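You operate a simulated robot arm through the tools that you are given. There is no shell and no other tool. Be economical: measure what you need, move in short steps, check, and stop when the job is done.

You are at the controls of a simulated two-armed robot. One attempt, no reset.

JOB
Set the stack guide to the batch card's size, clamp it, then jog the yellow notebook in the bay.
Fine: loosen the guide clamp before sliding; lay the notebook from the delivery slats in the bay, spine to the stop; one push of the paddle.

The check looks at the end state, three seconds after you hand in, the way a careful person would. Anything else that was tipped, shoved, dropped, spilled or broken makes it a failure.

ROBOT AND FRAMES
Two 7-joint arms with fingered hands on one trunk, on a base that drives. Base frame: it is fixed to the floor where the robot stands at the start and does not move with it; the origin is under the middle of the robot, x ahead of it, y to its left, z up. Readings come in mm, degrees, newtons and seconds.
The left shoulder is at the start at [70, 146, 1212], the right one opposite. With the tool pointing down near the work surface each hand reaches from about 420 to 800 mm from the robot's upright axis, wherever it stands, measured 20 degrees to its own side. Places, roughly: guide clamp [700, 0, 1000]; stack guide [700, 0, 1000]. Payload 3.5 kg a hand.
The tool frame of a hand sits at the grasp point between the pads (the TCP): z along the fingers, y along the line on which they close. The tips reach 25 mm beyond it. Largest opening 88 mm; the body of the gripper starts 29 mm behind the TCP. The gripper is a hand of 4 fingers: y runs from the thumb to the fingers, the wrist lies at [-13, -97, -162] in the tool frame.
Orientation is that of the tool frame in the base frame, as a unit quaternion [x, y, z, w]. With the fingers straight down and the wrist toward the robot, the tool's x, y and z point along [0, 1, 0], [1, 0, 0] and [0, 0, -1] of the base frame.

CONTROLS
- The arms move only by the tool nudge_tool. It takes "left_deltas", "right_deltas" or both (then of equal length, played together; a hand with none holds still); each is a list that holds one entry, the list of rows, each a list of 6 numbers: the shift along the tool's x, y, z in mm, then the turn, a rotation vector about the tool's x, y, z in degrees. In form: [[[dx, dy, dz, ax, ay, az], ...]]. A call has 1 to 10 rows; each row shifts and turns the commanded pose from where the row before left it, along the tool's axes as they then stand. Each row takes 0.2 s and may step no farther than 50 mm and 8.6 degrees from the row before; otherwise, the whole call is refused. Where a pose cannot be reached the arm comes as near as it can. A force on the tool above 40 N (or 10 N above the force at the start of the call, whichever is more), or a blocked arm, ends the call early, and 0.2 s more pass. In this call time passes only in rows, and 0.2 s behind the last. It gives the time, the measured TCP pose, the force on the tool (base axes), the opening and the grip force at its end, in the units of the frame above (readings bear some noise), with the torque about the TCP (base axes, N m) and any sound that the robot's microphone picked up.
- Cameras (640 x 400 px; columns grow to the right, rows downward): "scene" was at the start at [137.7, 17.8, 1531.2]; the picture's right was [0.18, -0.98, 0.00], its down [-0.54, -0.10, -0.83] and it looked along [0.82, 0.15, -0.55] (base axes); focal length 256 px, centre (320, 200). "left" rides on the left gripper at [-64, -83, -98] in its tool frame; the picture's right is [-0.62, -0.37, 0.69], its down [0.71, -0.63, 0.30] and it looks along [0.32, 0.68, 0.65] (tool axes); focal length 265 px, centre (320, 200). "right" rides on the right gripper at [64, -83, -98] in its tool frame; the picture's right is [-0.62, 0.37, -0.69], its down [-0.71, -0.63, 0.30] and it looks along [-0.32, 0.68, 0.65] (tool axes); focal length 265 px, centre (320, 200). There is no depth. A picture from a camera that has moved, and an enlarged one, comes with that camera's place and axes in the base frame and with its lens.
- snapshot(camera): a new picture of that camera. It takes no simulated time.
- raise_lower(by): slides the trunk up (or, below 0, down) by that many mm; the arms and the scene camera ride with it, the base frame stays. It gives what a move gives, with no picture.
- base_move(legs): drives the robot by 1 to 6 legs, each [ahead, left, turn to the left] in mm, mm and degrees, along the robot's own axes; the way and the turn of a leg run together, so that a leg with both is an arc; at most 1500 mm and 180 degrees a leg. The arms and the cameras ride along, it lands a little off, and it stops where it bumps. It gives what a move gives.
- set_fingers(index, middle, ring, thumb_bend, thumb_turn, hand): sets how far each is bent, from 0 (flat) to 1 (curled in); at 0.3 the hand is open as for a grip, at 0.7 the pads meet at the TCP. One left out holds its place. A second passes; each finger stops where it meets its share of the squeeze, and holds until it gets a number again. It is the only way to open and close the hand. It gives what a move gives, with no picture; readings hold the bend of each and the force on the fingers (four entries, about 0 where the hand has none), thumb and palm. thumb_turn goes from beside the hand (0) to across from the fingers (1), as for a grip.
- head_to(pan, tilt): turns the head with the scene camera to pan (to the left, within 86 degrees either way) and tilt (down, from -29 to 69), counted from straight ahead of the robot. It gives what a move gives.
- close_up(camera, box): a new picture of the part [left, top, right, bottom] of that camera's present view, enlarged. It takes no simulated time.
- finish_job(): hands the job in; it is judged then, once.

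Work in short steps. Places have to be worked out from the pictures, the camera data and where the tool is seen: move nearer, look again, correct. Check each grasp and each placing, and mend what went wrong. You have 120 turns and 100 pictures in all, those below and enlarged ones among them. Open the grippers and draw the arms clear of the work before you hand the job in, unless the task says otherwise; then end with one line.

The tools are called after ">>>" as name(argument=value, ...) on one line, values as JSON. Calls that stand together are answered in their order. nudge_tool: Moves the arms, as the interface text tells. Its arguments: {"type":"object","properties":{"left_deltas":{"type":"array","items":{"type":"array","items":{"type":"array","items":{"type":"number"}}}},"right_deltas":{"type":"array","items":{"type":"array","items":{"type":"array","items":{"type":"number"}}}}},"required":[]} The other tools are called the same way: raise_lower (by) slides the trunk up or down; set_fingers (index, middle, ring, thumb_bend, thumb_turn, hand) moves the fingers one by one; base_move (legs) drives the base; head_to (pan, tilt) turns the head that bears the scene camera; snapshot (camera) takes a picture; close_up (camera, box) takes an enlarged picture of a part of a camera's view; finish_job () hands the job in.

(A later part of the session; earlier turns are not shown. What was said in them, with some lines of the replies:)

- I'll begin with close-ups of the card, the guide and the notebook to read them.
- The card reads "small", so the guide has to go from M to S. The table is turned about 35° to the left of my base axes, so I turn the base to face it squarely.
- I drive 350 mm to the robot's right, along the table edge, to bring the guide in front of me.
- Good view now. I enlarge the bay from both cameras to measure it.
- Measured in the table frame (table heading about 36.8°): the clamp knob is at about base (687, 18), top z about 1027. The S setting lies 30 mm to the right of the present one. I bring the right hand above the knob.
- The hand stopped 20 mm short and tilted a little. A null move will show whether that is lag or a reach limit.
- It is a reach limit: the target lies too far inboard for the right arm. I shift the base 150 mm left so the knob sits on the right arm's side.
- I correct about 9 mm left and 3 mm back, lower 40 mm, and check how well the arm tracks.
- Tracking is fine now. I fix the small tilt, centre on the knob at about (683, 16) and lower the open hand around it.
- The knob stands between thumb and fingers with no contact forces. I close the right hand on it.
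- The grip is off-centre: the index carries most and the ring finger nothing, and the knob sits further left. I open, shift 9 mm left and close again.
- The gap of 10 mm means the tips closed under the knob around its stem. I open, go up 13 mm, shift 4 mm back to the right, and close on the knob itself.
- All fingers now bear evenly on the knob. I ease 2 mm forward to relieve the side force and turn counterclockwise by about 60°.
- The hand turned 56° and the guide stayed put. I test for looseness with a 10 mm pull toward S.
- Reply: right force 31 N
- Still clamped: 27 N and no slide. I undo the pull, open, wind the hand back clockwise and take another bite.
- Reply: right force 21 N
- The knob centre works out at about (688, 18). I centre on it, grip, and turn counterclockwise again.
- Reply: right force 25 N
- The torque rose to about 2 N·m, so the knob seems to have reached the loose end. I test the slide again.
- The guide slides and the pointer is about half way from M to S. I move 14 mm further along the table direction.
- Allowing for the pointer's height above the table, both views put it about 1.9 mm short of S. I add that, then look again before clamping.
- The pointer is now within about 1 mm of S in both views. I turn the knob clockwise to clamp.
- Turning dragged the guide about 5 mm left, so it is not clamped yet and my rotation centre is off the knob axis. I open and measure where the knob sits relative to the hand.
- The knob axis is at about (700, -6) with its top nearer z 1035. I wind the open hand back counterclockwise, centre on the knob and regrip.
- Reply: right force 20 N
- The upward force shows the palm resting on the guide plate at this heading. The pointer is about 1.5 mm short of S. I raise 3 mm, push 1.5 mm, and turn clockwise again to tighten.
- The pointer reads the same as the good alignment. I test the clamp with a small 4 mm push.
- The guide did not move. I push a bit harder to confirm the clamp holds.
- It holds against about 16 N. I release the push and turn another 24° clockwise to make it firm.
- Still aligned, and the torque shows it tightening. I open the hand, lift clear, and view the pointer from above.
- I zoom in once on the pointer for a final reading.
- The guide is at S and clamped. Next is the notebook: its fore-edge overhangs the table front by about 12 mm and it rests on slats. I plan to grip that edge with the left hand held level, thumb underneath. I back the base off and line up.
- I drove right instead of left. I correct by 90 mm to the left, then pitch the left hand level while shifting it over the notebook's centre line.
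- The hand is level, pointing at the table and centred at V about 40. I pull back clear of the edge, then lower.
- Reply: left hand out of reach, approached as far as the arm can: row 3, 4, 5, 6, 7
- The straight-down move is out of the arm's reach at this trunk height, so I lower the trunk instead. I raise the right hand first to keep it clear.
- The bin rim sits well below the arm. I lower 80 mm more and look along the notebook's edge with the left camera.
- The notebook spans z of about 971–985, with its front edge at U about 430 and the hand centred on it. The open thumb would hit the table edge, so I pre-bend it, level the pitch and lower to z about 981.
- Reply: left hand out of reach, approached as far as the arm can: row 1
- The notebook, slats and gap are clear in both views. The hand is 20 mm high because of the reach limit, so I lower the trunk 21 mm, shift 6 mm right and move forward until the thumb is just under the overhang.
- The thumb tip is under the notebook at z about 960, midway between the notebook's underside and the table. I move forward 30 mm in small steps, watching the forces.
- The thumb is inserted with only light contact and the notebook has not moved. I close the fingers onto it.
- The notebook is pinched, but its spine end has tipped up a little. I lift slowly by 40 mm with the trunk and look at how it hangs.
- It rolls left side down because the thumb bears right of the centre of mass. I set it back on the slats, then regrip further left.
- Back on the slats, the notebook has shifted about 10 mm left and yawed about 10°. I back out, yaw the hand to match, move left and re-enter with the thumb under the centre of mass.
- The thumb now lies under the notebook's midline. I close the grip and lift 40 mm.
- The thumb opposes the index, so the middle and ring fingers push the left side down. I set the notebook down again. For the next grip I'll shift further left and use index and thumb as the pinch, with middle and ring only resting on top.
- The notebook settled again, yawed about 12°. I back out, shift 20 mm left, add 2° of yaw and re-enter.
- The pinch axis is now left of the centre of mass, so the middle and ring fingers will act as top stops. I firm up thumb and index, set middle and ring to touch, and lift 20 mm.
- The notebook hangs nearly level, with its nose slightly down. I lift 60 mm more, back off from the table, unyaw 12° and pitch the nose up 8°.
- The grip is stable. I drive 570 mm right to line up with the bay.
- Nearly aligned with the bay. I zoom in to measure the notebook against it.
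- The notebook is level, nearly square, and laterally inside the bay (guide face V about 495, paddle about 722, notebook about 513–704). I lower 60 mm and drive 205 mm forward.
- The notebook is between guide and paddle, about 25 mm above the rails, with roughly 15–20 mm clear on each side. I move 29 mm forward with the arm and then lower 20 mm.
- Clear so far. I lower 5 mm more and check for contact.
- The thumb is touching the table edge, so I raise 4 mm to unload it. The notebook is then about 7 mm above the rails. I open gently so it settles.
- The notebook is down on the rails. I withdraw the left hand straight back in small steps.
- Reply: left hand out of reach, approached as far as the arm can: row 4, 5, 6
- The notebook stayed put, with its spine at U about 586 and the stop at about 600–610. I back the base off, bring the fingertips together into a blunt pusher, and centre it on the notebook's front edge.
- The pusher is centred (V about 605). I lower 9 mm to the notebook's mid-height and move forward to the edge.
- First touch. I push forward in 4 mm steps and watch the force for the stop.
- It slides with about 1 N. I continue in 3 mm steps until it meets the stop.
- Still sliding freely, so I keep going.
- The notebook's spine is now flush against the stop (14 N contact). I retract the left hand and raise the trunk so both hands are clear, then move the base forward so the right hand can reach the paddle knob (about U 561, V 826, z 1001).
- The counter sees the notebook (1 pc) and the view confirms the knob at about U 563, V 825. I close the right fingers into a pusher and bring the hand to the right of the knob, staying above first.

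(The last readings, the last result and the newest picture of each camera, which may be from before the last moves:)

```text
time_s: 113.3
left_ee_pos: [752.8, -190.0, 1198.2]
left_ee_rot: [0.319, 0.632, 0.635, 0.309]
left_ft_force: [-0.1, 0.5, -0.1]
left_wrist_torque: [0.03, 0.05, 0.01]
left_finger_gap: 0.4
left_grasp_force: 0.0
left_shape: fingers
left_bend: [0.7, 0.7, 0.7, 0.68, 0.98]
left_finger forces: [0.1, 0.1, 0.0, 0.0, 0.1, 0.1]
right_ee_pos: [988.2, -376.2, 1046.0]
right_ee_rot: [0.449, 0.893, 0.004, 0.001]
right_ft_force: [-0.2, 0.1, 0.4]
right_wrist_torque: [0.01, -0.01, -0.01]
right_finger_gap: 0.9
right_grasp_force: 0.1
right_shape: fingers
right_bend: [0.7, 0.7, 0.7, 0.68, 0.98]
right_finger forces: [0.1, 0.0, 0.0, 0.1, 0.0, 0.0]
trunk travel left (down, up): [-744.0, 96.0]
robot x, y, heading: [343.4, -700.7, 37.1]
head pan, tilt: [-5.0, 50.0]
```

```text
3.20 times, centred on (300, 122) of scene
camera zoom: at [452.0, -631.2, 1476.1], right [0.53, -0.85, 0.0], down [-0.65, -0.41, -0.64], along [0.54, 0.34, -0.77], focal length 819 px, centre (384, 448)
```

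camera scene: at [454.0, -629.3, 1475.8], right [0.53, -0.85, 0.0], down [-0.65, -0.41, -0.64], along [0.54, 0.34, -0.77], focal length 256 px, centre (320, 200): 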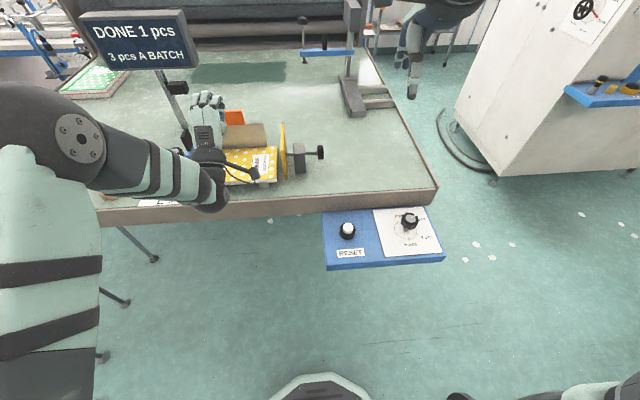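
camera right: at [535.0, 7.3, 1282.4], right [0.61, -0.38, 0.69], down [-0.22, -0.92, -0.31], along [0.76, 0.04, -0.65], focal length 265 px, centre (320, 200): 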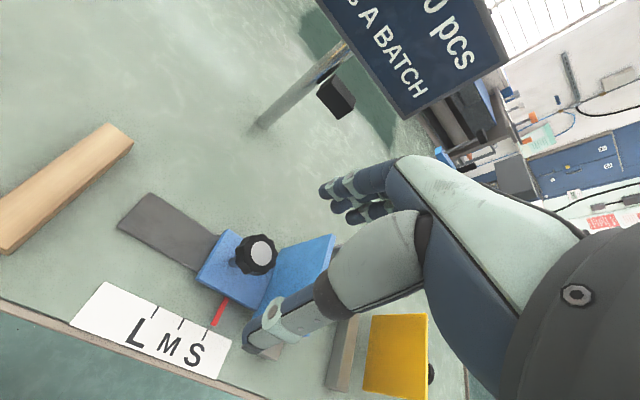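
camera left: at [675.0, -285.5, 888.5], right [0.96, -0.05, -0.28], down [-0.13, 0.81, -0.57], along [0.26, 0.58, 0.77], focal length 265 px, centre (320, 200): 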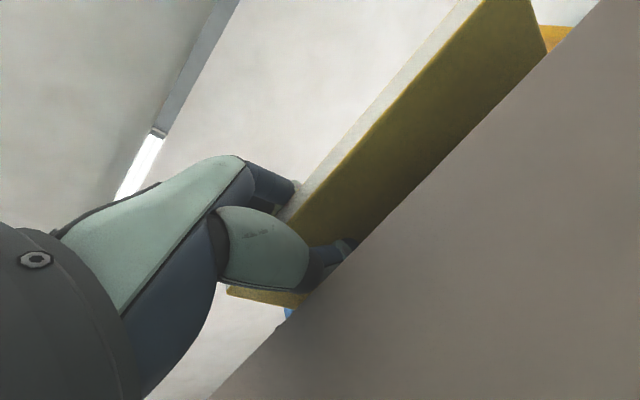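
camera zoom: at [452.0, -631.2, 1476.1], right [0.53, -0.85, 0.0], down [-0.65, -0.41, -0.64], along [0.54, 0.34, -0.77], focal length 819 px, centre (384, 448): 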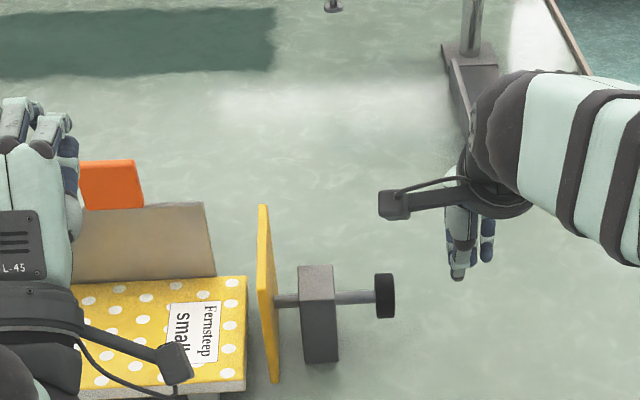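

The hand is right of the knob. I lower to knob height (z about 1001), then approach leftward until first contact.

>>> nudge_tool(right_deltas=[[[0, -2, 22, 0, 0, 0], [0, -2, 22, 0, 0, 0], [8, 0, 0, 0, 0, 0], [8, 0, 0, 0, 0, 0], [0, 0, 0, 0, 0, 0]]])

>>> close_up(camera="scene", box=[240, 90, 400, 190])

```text
time_s: 114.5
left_ee_pos: [753.0, -189.9, 1196.6]
left_ee_rot: [0.32, 0.632, 0.634, 0.309]
left_ft_force: [0.2, 0.0, 0.1]
left_wrist_torque: [0.01, -0.01, -0.05]
left_finger_gap: 0.2
left_grasp_force: 0.2
left_shape: fingers
left_bend: [0.7, 0.7, 0.7, 0.68, 0.98]
left_finger forces: [0.0, 0.1, 0.1, 0.0, 0.0, 0.1]
right_ee_pos: [974.5, -364.1, 1002.9]
right_ee_rot: [0.448, 0.894, 0.004, 0.001]
right_ft_force: [-0.9, 0.0, -0.6]
right_wrist_torque: [0.01, -0.02, -0.02]
right_finger_gap: 0.9
right_grasp_force: 0.1
right_shape: fingers
right_bend: [0.7, 0.7, 0.7, 0.68, 0.98]
right_finger forces: [0.0, 0.0, 0.1, 0.0, 0.0, 0.0]
trunk travel left (down, up): [-744.0, 96.0]
robot x, y, heading: [346.1, -705.9, 37.2]
head pan, tilt: [-5.0, 50.0]
```

```text
4.00 times, centred on (320, 140) of scene
camera zoom: at [453.1, -630.6, 1476.0], right [0.53, -0.85, 0.0], down [-0.65, -0.41, -0.64], along [0.54, 0.34, -0.77], focal length 1024 px, centre (320, 440)
```

zoom: 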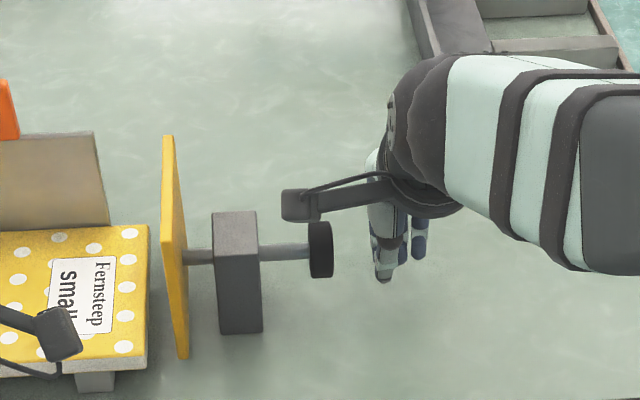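

There is a gap of about 27 mm to the knob face. I move left 24 mm, then push slowly while watching the force.

>>> nudge_tool(right_deltas=[[[8, 0, 0, 0, 0, 0], [8, 0, 0, 0, 0, 0], [6, 0, 0, 0, 0, 0], [0, 0, 0, 0, 0, 0]]])

>>> nudge_tool(right_deltas=[[[4, 0, 0, 0, 0, 0], [4, 0, 0, 0, 0, 0], [0, 0, 0, 0, 0, 0]]])

>>> close_up(camera="scene", box=[240, 90, 400, 190])

```text
time_s: 115.5
left_ee_pos: [753.6, -189.9, 1197.6]
left_ee_rot: [0.32, 0.633, 0.634, 0.309]
left_ft_force: [-0.6, -0.7, -0.5]
left_wrist_torque: [0.02, 0.01, 0.0]
left_finger_gap: 0.7
left_grasp_force: 0.0
left_shape: fingers
left_bend: [0.7, 0.7, 0.7, 0.68, 0.98]
left_finger forces: [0.0, 0.0, 0.0, 0.1, 0.0, 0.0]
right_ee_pos: [961.5, -347.1, 1001.8]
right_ee_rot: [0.448, 0.894, 0.004, 0.001]
right_ft_force: [0.5, 0.0, 0.3]
right_wrist_torque: [-0.02, -0.01, 0.0]
right_finger_gap: 1.1
right_grasp_force: 0.0
right_shape: fingers
right_bend: [0.7, 0.7, 0.7, 0.68, 0.98]
right_finger forces: [0.0, 0.0, 0.0, 0.1, 0.1, 0.0]
trunk travel left (down, up): [-744.0, 96.0]
robot x, y, heading: [345.2, -702.9, 37.0]
head pan, tilt: [-5.0, 50.0]
```

```text
time_s: 116.3
left_ee_pos: [753.2, -190.1, 1197.2]
left_ee_rot: [0.321, 0.632, 0.634, 0.309]
left_ft_force: [0.4, -0.1, 0.1]
left_wrist_torque: [-0.01, 0.0, -0.01]
left_finger_gap: 0.3
left_grasp_force: 0.1
left_shape: fingers
left_bend: [0.7, 0.7, 0.7, 0.68, 0.98]
left_finger forces: [0.0, 0.1, 0.0, 0.0, 0.1, 0.1]
right_ee_pos: [957.5, -340.9, 1003.6]
right_ee_rot: [0.448, 0.894, 0.004, 0.001]
right_ft_force: [0.9, -0.5, -0.6]
right_wrist_torque: [-0.01, -0.02, 0.02]
right_finger_gap: 0.8
right_grasp_force: 0.1
right_shape: fingers
right_bend: [0.7, 0.7, 0.7, 0.68, 0.98]
right_finger forces: [0.0, 0.0, 0.0, 0.1, 0.1, 0.0]
trunk travel left (down, up): [-744.0, 96.0]
robot x, y, heading: [345.7, -702.0, 37.0]
head pan, tilt: [-5.0, 50.0]
```

```text
4.00 times, centred on (320, 140) of scene
camera zoom: at [453.0, -630.3, 1476.0], right [0.53, -0.85, 0.0], down [-0.65, -0.41, -0.64], along [0.54, 0.34, -0.77], focal length 1024 px, centre (320, 440)
```

zoom: 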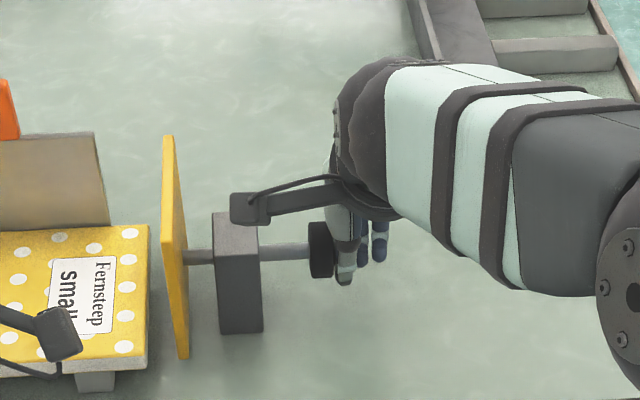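

The fingers are at the knob face. I push the paddle in one steady stroke.

>>> nudge_tool(right_deltas=[[[4, 0, 0, 0, 0, 0], [4, 0, 0, 0, 0, 0], [4, 0, 0, 0, 0, 0], [4, 0, 0, 0, 0, 0], [4, 0, 0, 0, 0, 0], [4, 0, 0, 0, 0, 0], [4, 0, 0, 0, 0, 0]]])

>>> close_up(camera="scene", box=[220, 90, 380, 190])

```text
time_s: 117.9
left_ee_pos: [753.6, -189.7, 1197.1]
left_ee_rot: [0.321, 0.632, 0.634, 0.309]
left_ft_force: [-0.3, 0.2, -0.9]
left_wrist_torque: [-0.01, 0.03, -0.01]
left_finger_gap: 0.3
left_grasp_force: 0.2
left_shape: fingers
left_bend: [0.7, 0.7, 0.7, 0.68, 0.98]
left_finger forces: [0.1, 0.0, 0.1, 0.0, 0.0, 0.0]
right_ee_pos: [940.1, -319.6, 1002.7]
right_ee_rot: [0.449, 0.894, 0.004, 0.001]
right_ft_force: [5.4, -4.8, 0.7]
right_wrist_torque: [0.04, 0.04, -0.01]
right_finger_gap: 1.1
right_grasp_force: 3.6
right_shape: fingers
right_bend: [0.7, 0.7, 0.7, 0.68, 0.98]
right_finger forces: [4.3, 0.0, 0.1, 0.1, 2.4, 0.1]
trunk travel left (down, up): [-744.0, 96.0]
robot x, y, heading: [348.9, -702.8, 37.0]
head pan, tilt: [-5.0, 50.0]
```

```text
4.00 times, centred on (300, 140) of scene
camera zoom: at [454.0, -631.6, 1476.0], right [0.53, -0.85, 0.0], down [-0.65, -0.41, -0.64], along [0.54, 0.34, -0.77], focal length 1024 px, centre (400, 440)
```

zoom: 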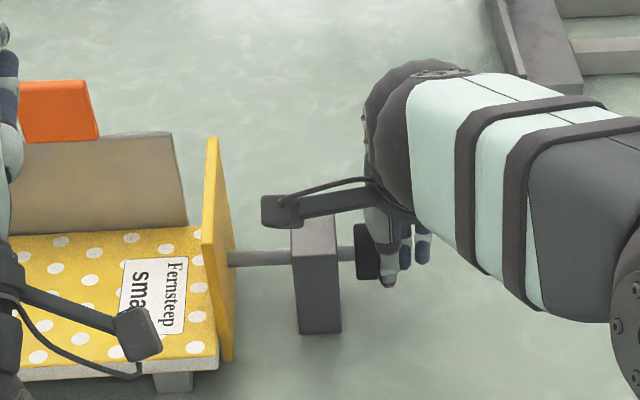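

The spring gives about 7 N and the paddle has just reached the notebook, with about 10 mm of stroke left. I carry on with the same push.

>>> nudge_tool(right_deltas=[[[4, 0, 0, 0, 0, 0], [4, 0, 0, 0, 0, 0], [3, 0, 0, 0, 0, 0], [0, 0, 0, 0, 0, 0]]])

>>> close_up(camera="scene", box=[180, 90, 340, 190])

```text
time_s: 118.9
left_ee_pos: [756.2, -193.3, 1198.4]
left_ee_rot: [0.322, 0.632, 0.634, 0.309]
left_ft_force: [-0.6, -0.5, -0.6]
left_wrist_torque: [0.03, -0.03, -0.01]
left_finger_gap: 0.3
left_grasp_force: 0.0
left_shape: fingers
left_bend: [0.7, 0.7, 0.7, 0.68, 0.98]
left_finger forces: [0.0, 0.1, 0.0, 0.0, 0.0, 0.1]
right_ee_pos: [938.0, -314.7, 1005.1]
right_ee_rot: [0.45, 0.893, 0.005, -0.001]
right_ft_force: [11.8, -13.6, -0.6]
right_wrist_torque: [0.01, 0.04, -0.03]
right_finger_gap: 1.6
right_grasp_force: 8.4
right_shape: fingers
right_bend: [0.69, 0.7, 0.7, 0.68, 1.0]
right_finger forces: [10.9, 0.0, 0.1, 0.1, 5.8, 0.0]
trunk travel left (down, up): [-744.0, 96.0]
robot x, y, heading: [346.8, -704.1, 37.2]
head pan, tilt: [-5.0, 50.0]
```

```text
4.00 times, centred on (260, 140) of scene
camera zoom: at [456.5, -634.1, 1475.9], right [0.53, -0.85, 0.0], down [-0.65, -0.41, -0.64], along [0.54, 0.34, -0.77], focal length 1024 px, centre (560, 440)
```

zoom: 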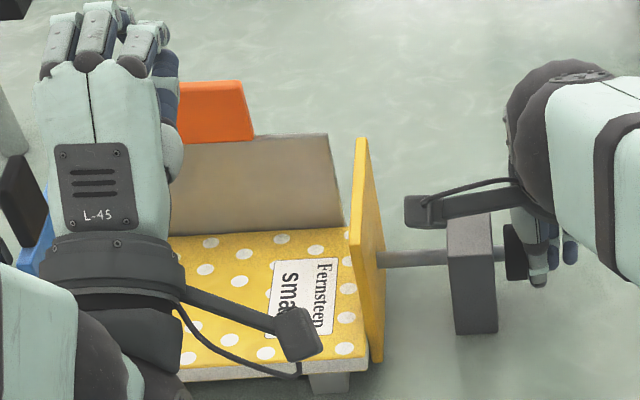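

The force jumped to about 18 N and motion stalled, so the notebook is being squared against the guide. I add slight extra pressure to confirm.

>>> nudge_tool(right_deltas=[[[4, 0, 0, 0, 0, 0], [0, 0, 0, 0, 0, 0]]])

```text
time_s: 119.5
left_ee_pos: [757.3, -193.3, 1197.3]
left_ee_rot: [0.322, 0.632, 0.635, 0.307]
left_ft_force: [-0.2, 0.8, -0.2]
left_wrist_torque: [0.02, 0.0, 0.01]
left_finger_gap: 0.4
left_grasp_force: 0.1
left_shape: fingers
left_bend: [0.7, 0.7, 0.7, 0.68, 0.98]
left_finger forces: [0.0, 0.0, 0.1, 0.0, 0.1, 0.0]
right_ee_pos: [936.6, -313.9, 1003.0]
right_ee_rot: [0.452, 0.892, 0.004, 0.001]
right_ft_force: [13.7, -16.9, -1.3]
right_wrist_torque: [0.03, 0.06, -0.02]
right_finger_gap: 3.9
right_grasp_force: 10.5
right_shape: fingers
right_bend: [0.68, 0.7, 0.7, 0.67, 1.0]
right_finger forces: [10.6, 0.0, 0.0, 0.0, 9.8, 0.0]
trunk travel left (down, up): [-744.0, 96.0]
robot x, y, heading: [344.2, -702.3, 37.3]
head pan, tilt: [-5.0, 50.0]
```

It is blocked at 22 N, so the notebook is jogged. I withdraw the right hand, lift, back the base off, and open both hands.

>>> nudge_tool(right_deltas=[[[-12, 0, 0, 0, 0, 0], [-12, 0, 0, 0, 0, 0], [-15, 0, 0, 0, 0, 0], [-20, 0, 0, 0, 0, 0], [-20, 0, 0, 0, 0, 0], [0, 0, -40, 0, 0, 0], [0, 0, -40, 0, 0, 0], [0, 0, -40, 0, 0, 0], [0, 0, -40, 0, 0, 0]]])

>>> base_move(legs=[[-200, 0, 0]])

>>> set_fingers(hand="left", index=0.3, middle=0.3, ring=0.3, thumb_bend=0.3)

>>> set_fingers(hand="right", index=0.3, middle=0.3, ring=0.3, thumb_bend=0.3)

>>> head_to(pan=12, tilt=40)

>>> snapshot(camera="scene")

```text
time_s: 121.5
left_ee_pos: [751.7, -190.4, 1197.1]
left_ee_rot: [0.32, 0.632, 0.634, 0.31]
left_ft_force: [0.3, 0.2, 0.1]
left_wrist_torque: [0.0, -0.03, -0.02]
left_finger_gap: 0.3
left_grasp_force: 0.1
left_shape: fingers
left_bend: [0.7, 0.7, 0.7, 0.68, 0.98]
left_finger forces: [0.0, 0.0, 0.0, 0.0, 0.0, 0.0]
right_ee_pos: [975.8, -369.4, 1163.6]
right_ee_rot: [0.447, 0.894, 0.004, 0.001]
right_ft_force: [-0.6, 0.1, -0.9]
right_wrist_torque: [0.05, 0.01, 0.0]
right_finger_gap: 1.0
right_grasp_force: 0.1
right_shape: fingers
right_bend: [0.7, 0.7, 0.7, 0.68, 0.98]
right_finger forces: [0.0, 0.0, 0.0, 0.0, 0.0, 0.1]
trunk travel left (down, up): [-744.0, 96.0]
robot x, y, heading: [344.6, -705.3, 37.1]
head pan, tilt: [-5.0, 50.0]
```

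```text
time_s: 123.1
left_ee_pos: [593.7, -309.3, 1195.1]
left_ee_rot: [0.321, 0.633, 0.633, 0.31]
left_ft_force: [-0.1, 0.0, -0.1]
left_wrist_torque: [0.0, -0.03, -0.03]
left_finger_gap: 0.4
left_grasp_force: 0.0
left_shape: fingers
left_bend: [0.7, 0.7, 0.7, 0.68, 0.98]
left_finger forces: [0.0, 0.1, 0.0, 0.1, 0.0, 0.0]
right_ee_pos: [818.8, -487.6, 1160.8]
right_ee_rot: [0.448, 0.894, 0.003, 0.001]
right_ft_force: [0.1, 0.7, -0.8]
right_wrist_torque: [0.0, 0.03, 0.01]
right_finger_gap: 0.9
right_grasp_force: 0.2
right_shape: fingers
right_bend: [0.7, 0.7, 0.7, 0.68, 0.98]
right_finger forces: [0.0, 0.0, 0.1, 0.1, 0.0, 0.1]
trunk travel left (down, up): [-744.0, 96.0]
robot x, y, heading: [190.4, -822.8, 37.3]
head pan, tilt: [-5.0, 50.0]
```

```text
time_s: 124.1
left_ee_pos: [591.6, -311.2, 1195.9]
left_ee_rot: [0.32, 0.633, 0.634, 0.309]
left_ft_force: [-0.2, 0.1, -0.4]
left_wrist_torque: [0.0, -0.03, -0.01]
left_finger_gap: 84.4
left_grasp_force: 0.0
left_shape: fingers
left_bend: [0.3, 0.3, 0.3, 0.3, 0.98]
left_finger forces: [0.1, 0.1, 0.1, 0.1, 0.0, 0.0]
right_ee_pos: [816.4, -488.7, 1161.4]
right_ee_rot: [0.447, 0.895, 0.003, 0.001]
right_ft_force: [0.2, 0.7, 0.5]
right_wrist_torque: [-0.02, 0.0, -0.01]
right_finger_gap: 1.1
right_grasp_force: 0.0
right_shape: fingers
right_bend: [0.7, 0.7, 0.7, 0.68, 0.98]
right_finger forces: [0.1, 0.1, 0.0, 0.1, 0.0, 0.0]
trunk travel left (down, up): [-744.0, 96.0]
robot x, y, heading: [186.5, -824.5, 37.2]
head pan, tilt: [-5.0, 50.0]
```

```text
time_s: 125.1
left_ee_pos: [592.5, -310.5, 1195.4]
left_ee_rot: [0.319, 0.633, 0.635, 0.308]
left_ft_force: [-0.3, -0.6, 0.0]
left_wrist_torque: [-0.01, 0.04, 0.02]
left_finger_gap: 84.6
left_grasp_force: 0.0
left_shape: fingers
left_bend: [0.3, 0.3, 0.3, 0.3, 0.98]
left_finger forces: [0.0, 0.0, 0.0, 0.0, 0.0, 0.0]
right_ee_pos: [816.6, -489.5, 1161.4]
right_ee_rot: [0.447, 0.894, 0.004, 0.001]
right_ft_force: [-0.3, 0.7, 0.6]
right_wrist_torque: [0.01, 0.04, -0.02]
right_finger_gap: 84.2
right_grasp_force: 0.0
right_shape: fingers
right_bend: [0.3, 0.3, 0.3, 0.3, 0.98]
right_finger forces: [0.1, 0.1, 0.0, 0.0, 0.0, 0.0]
trunk travel left (down, up): [-744.0, 96.0]
robot x, y, heading: [186.5, -822.8, 37.3]
head pan, tilt: [-5.0, 50.0]
```

```text
time_s: 125.9
left_ee_pos: [592.9, -310.1, 1197.2]
left_ee_rot: [0.32, 0.632, 0.634, 0.309]
left_ft_force: [0.1, 0.4, -0.5]
left_wrist_torque: [0.04, 0.01, -0.01]
left_finger_gap: 84.4
left_grasp_force: 0.1
left_shape: fingers
left_bend: [0.3, 0.3, 0.3, 0.3, 0.98]
left_finger forces: [0.1, 0.0, 0.1, 0.0, 0.0, 0.0]
right_ee_pos: [816.5, -489.6, 1162.4]
right_ee_rot: [0.448, 0.894, 0.005, 0.002]
right_ft_force: [-1.0, 0.3, 0.2]
right_wrist_torque: [-0.03, -0.01, 0.02]
right_finger_gap: 84.1
right_grasp_force: 0.0
right_shape: fingers
right_bend: [0.3, 0.3, 0.3, 0.3, 0.98]
right_finger forces: [0.0, 0.0, 0.1, 0.0, 0.0, 0.0]
trunk travel left (down, up): [-744.0, 96.0]
robot x, y, heading: [188.2, -826.0, 37.4]
head pan, tilt: [12.0, 40.0]
```

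```text
4 pictures are left
camera scene: at [283.0, -728.3, 1490.1], right [0.76, -0.65, 0.0], down [-0.42, -0.49, -0.77], along [0.5, 0.58, -0.64], focal length 256 px, centre (320, 200)
```

scene: 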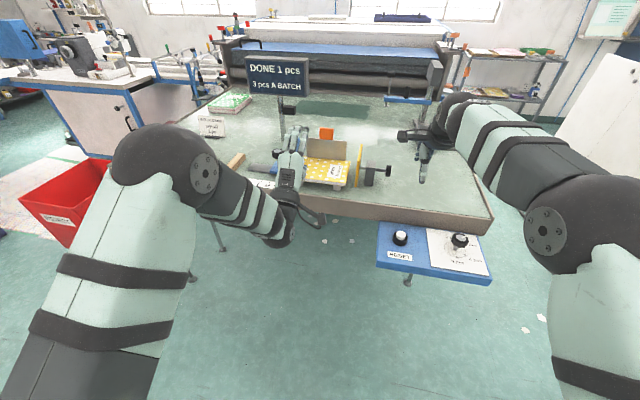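

The counter shows 1 pc, but my left arm hides the guide. I drive 300 mm left and take an unobstructed final look.

>>> base_move(legs=[[-50, 280, 0]])

>>> head_to(pan=-12, tilt=38)

>>> close_up(camera="scene", box=[220, 90, 480, 250])

```text
time_s: 127.8
left_ee_pos: [389.0, -122.8, 1196.7]
left_ee_rot: [0.321, 0.632, 0.634, 0.308]
left_ft_force: [0.5, -0.6, 0.1]
left_wrist_torque: [-0.01, 0.0, 0.0]
left_finger_gap: 84.4
left_grasp_force: 0.0
left_shape: fingers
left_bend: [0.3, 0.3, 0.3, 0.3, 0.98]
left_finger forces: [0.0, 0.1, 0.1, 0.0, 0.1, 0.1]
right_ee_pos: [613.0, -301.3, 1161.4]
right_ee_rot: [0.449, 0.893, 0.004, -0.001]
right_ft_force: [0.1, 0.5, 0.2]
right_wrist_torque: [0.0, -0.02, 0.0]
right_finger_gap: 84.3
right_grasp_force: 0.1
right_shape: fingers
right_bend: [0.3, 0.3, 0.3, 0.3, 0.98]
right_finger forces: [0.0, 0.1, 0.0, 0.0, 0.0, 0.0]
trunk travel left (down, up): [-744.0, 96.0]
robot x, y, heading: [-19.7, -631.8, 37.0]
head pan, tilt: [12.0, 40.0]
```

```text
time_s: 128.7
left_ee_pos: [387.2, -119.8, 1196.7]
left_ee_rot: [0.32, 0.632, 0.634, 0.31]
left_ft_force: [1.1, -0.1, -0.7]
left_wrist_torque: [-0.01, -0.03, 0.01]
left_finger_gap: 84.3
left_grasp_force: 0.1
left_shape: fingers
left_bend: [0.3, 0.3, 0.3, 0.3, 0.98]
left_finger forces: [0.1, 0.1, 0.0, 0.0, 0.1, 0.1]
right_ee_pos: [611.8, -299.7, 1161.9]
right_ee_rot: [0.449, 0.894, 0.004, 0.001]
right_ft_force: [-0.1, 0.5, -1.1]
right_wrist_torque: [0.0, 0.03, 0.03]
right_finger_gap: 84.6
right_grasp_force: 0.1
right_shape: fingers
right_bend: [0.3, 0.3, 0.3, 0.3, 0.98]
right_finger forces: [0.1, 0.0, 0.1, 0.1, 0.0, 0.0]
trunk travel left (down, up): [-744.0, 96.0]
robot x, y, heading: [-17.9, -632.6, 37.1]
head pan, tilt: [-12.0, 38.0]
```

```text
2.46 times, centred on (350, 170) of scene
camera zoom: at [99.4, -565.0, 1493.1], right [0.42, -0.91, 0.0], down [-0.56, -0.26, -0.79], along [0.71, 0.33, -0.62], focal length 630 px, centre (246, 274)
```

zoom: 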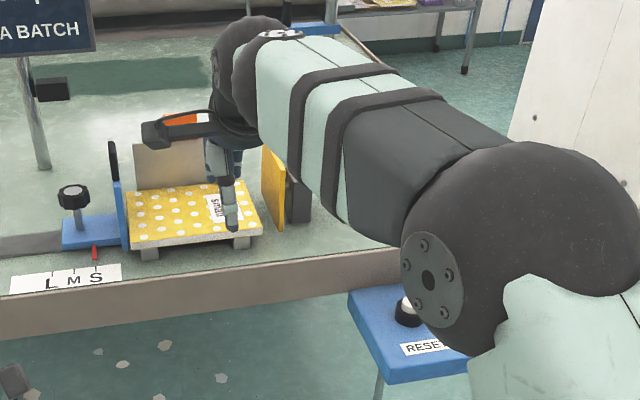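

Both arms are well clear. The notebook appears to sit against the guide and the stop, so I zoom in to confirm.

>>> close_up(camera="scene", box=[220, 140, 345, 215])

```text
5.12 times, centred on (282, 178) of scene
camera zoom: at [99.4, -565.0, 1493.1], right [0.42, -0.91, 0.0], down [-0.56, -0.26, -0.79], along [0.71, 0.33, -0.62], focal length 1310 px, centre (512, 315)
```

zoom: 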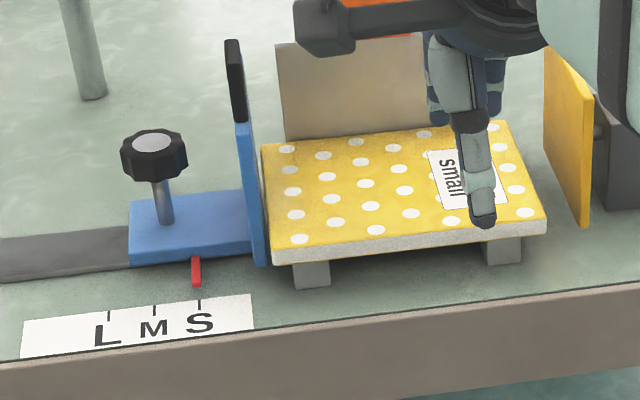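

The pointer is on S, the notebook lies against the guide with its spine at the stop, the paddle has sprung back, and both hands are open and clear. I hand in.

>>> finish_job()

```text
The job is handed in.
```

The guide is set to S ("small") and clamped. The yellow notebook lies in the bay with its spine to the stop, and one push of the paddle jogged it against the guide. Both hands are open and clear, and the job is handed in.
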